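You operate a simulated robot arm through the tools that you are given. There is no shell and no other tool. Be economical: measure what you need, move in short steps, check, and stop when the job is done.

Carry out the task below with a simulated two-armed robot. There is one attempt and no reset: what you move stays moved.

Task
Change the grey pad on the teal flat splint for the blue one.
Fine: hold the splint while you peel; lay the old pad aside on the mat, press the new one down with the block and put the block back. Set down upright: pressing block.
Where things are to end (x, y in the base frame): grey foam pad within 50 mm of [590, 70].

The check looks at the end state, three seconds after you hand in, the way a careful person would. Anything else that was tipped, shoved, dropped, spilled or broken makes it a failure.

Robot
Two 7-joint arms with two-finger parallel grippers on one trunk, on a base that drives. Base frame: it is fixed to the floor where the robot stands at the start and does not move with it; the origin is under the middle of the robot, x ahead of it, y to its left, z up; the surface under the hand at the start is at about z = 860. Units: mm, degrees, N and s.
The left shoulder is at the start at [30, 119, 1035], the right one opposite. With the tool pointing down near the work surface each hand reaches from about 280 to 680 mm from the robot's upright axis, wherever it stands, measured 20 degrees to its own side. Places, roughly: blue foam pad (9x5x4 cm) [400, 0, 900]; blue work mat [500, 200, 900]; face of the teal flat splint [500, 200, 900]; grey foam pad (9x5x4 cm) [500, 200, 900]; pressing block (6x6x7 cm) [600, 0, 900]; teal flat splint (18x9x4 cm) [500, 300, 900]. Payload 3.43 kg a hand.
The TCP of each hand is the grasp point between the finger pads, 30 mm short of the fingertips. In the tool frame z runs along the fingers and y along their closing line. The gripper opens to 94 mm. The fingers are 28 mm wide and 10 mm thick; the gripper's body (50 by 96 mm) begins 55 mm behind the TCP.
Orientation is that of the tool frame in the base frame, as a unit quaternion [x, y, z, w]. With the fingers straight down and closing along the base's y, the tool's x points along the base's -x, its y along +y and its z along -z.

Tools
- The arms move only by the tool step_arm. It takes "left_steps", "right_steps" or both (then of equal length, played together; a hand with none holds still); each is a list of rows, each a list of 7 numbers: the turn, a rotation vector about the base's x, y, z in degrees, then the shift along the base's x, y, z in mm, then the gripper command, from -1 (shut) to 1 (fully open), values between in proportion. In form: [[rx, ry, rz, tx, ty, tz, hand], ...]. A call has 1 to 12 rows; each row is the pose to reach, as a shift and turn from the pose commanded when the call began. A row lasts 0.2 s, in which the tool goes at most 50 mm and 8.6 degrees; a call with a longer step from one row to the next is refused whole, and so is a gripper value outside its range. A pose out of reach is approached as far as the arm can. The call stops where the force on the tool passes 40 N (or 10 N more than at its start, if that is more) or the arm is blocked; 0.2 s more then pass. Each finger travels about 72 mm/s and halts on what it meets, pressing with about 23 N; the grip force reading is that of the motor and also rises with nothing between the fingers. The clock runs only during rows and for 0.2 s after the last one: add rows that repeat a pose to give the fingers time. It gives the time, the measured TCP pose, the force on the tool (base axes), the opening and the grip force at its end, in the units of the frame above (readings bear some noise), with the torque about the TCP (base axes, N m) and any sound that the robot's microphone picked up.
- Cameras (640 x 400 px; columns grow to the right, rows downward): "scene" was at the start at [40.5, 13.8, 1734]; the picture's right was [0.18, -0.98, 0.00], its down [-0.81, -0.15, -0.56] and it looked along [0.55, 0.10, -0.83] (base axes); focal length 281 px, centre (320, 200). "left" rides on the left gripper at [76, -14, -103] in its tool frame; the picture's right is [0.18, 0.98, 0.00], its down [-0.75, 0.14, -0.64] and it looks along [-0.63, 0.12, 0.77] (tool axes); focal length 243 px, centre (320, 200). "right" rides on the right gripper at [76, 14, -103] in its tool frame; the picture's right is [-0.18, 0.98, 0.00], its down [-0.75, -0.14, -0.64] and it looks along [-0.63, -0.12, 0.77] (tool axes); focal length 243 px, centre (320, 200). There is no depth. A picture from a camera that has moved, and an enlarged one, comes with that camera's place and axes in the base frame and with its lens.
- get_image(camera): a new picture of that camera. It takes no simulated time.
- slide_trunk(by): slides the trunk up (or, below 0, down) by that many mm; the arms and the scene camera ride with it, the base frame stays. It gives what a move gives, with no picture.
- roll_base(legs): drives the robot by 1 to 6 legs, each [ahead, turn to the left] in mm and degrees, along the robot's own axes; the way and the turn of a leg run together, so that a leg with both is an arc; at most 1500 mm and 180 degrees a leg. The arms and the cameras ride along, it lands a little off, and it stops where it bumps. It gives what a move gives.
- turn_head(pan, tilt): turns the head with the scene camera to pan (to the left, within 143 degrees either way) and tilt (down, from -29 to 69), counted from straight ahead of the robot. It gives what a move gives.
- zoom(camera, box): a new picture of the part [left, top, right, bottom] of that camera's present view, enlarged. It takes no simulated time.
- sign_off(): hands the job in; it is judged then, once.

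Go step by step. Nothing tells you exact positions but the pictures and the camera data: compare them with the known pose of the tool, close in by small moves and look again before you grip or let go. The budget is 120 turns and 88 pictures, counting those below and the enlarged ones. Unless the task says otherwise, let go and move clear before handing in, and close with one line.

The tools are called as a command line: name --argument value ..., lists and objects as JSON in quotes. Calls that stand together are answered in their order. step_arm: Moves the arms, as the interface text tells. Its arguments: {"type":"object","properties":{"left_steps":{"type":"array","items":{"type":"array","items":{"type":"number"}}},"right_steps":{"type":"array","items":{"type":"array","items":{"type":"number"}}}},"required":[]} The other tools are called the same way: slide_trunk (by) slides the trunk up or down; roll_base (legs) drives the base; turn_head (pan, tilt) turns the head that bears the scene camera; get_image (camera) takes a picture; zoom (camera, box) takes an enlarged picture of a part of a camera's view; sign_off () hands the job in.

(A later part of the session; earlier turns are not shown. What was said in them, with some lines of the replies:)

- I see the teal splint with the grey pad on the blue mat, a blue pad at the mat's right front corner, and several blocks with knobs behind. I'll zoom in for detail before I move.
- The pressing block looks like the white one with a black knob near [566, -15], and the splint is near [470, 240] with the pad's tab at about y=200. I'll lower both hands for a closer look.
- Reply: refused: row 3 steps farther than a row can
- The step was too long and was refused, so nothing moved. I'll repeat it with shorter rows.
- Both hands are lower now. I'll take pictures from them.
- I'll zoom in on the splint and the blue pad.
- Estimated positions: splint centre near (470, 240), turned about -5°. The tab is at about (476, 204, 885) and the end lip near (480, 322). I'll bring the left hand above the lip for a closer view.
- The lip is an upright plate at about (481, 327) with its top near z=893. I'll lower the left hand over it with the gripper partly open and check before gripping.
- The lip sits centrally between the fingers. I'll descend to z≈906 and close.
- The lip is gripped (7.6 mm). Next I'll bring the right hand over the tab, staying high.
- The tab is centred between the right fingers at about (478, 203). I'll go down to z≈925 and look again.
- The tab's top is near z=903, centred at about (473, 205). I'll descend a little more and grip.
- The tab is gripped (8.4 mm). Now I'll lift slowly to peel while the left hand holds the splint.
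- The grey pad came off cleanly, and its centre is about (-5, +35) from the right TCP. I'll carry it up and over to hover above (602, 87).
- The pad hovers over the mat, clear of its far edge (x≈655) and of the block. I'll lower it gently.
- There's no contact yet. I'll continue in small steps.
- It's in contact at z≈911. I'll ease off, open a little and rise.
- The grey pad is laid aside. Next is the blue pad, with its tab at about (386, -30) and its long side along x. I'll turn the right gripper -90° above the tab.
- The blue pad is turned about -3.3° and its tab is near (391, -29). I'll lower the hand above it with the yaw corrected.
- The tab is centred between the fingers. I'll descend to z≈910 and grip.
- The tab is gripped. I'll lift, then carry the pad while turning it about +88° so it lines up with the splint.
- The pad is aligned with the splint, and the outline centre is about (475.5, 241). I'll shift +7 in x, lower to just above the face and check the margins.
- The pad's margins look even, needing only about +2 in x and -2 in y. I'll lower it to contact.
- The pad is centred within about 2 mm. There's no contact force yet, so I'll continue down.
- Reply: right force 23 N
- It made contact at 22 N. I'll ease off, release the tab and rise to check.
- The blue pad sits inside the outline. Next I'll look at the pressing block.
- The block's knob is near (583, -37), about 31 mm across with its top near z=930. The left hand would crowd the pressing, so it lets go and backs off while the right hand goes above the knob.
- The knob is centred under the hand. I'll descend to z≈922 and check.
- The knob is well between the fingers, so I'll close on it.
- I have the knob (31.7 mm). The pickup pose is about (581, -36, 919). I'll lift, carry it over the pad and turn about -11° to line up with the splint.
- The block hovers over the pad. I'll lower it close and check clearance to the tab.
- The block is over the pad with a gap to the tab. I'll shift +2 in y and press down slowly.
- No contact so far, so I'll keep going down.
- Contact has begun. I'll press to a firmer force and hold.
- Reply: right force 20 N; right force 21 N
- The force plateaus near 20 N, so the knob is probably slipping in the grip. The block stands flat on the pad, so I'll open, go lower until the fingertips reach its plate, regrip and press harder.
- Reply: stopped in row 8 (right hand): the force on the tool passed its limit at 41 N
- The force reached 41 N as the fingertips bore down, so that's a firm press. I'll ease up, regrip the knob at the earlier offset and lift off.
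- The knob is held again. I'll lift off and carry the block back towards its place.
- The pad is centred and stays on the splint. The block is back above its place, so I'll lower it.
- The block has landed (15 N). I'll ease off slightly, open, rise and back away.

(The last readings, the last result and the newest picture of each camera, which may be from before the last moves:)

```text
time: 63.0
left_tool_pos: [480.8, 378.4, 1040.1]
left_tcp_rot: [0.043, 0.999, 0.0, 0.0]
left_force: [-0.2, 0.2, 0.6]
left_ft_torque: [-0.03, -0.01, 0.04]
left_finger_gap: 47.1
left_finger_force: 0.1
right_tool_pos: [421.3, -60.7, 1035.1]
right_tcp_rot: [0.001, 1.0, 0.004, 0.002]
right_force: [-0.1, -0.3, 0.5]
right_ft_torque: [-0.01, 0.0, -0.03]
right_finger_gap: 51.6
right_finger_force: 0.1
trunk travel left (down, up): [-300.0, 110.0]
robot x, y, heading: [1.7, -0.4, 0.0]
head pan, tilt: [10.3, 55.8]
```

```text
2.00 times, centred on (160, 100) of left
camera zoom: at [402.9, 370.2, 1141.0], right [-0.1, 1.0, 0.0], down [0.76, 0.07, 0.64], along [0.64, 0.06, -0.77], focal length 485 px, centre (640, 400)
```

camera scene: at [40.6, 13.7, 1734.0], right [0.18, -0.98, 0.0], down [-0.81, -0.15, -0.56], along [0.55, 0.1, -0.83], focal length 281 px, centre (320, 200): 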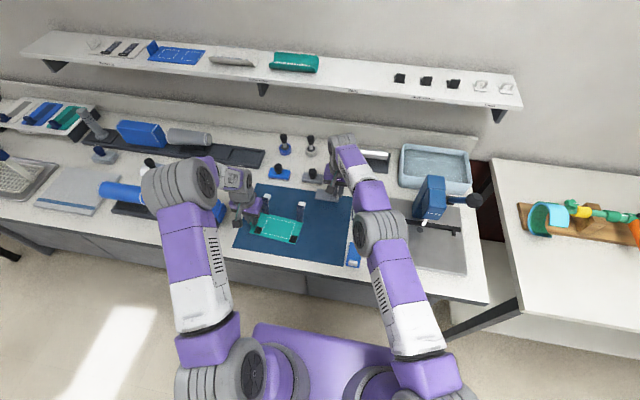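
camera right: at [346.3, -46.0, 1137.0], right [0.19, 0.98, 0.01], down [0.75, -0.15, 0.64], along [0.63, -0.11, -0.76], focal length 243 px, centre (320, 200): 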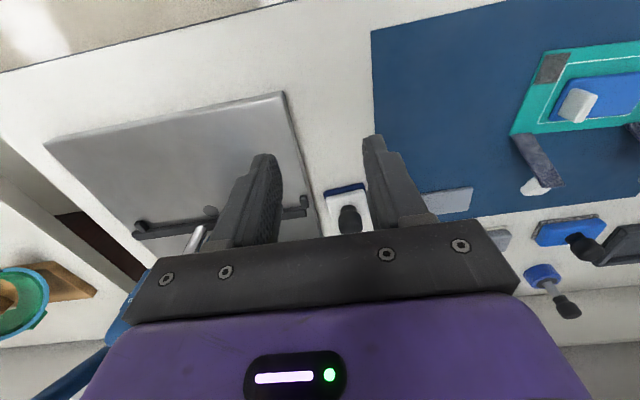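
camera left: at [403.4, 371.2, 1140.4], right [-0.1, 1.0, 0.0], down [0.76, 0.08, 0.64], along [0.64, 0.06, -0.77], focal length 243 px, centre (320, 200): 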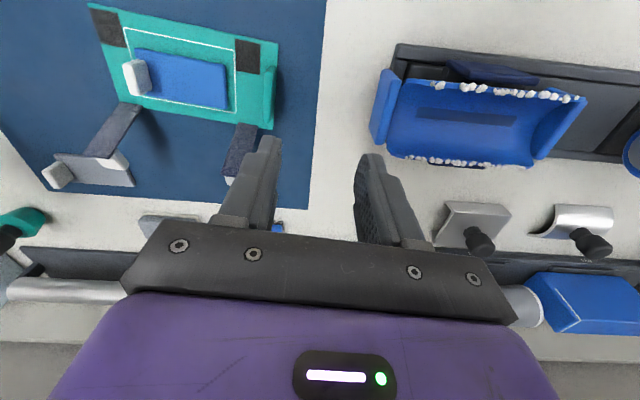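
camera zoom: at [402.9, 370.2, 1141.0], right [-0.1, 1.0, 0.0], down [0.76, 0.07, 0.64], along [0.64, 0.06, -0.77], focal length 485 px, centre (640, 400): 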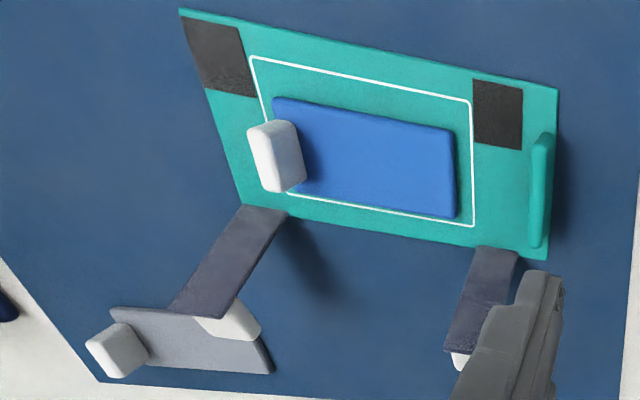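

Both pads are in place. The grey pad's centre is at about (599, 89), 21 mm from target. I'll take one quick look at the block.

zoom --camera "right" --box '[270, 150, 430, 250]'

zoom --camera "scene" --box '[310, 150, 410, 230]'

```text
4.00 times, centred on (350, 200) of right
camera zoom: at [346.3, -46.0, 1137.0], right [0.19, 0.98, 0.01], down [0.75, -0.15, 0.64], along [0.63, -0.11, -0.76], focal length 970 px, centre (200, 200)
```

zoom: 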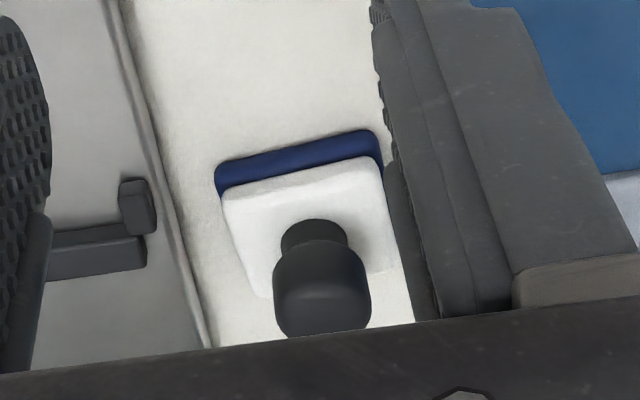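

```text
5.00 times, centred on (360, 190) of scene
camera zoom: at [39.1, 13.5, 1734.0], right [0.18, -0.98, 0.0], down [-0.81, -0.15, -0.56], along [0.55, 0.1, -0.83], focal length 1403 px, centre (120, 250)
```

zoom: 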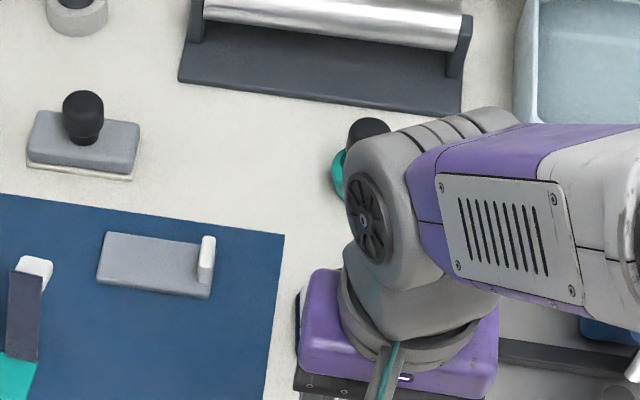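

The block stands upright in its place, everything else looks undisturbed and both hands are clear. I'm handing in.

sign_off

```text
The job is handed in.
```

The blue pad is on the splint inside the outline and pressed down, the grey pad lies on the mat at about (599, 89), and the block is back upright where it stood.
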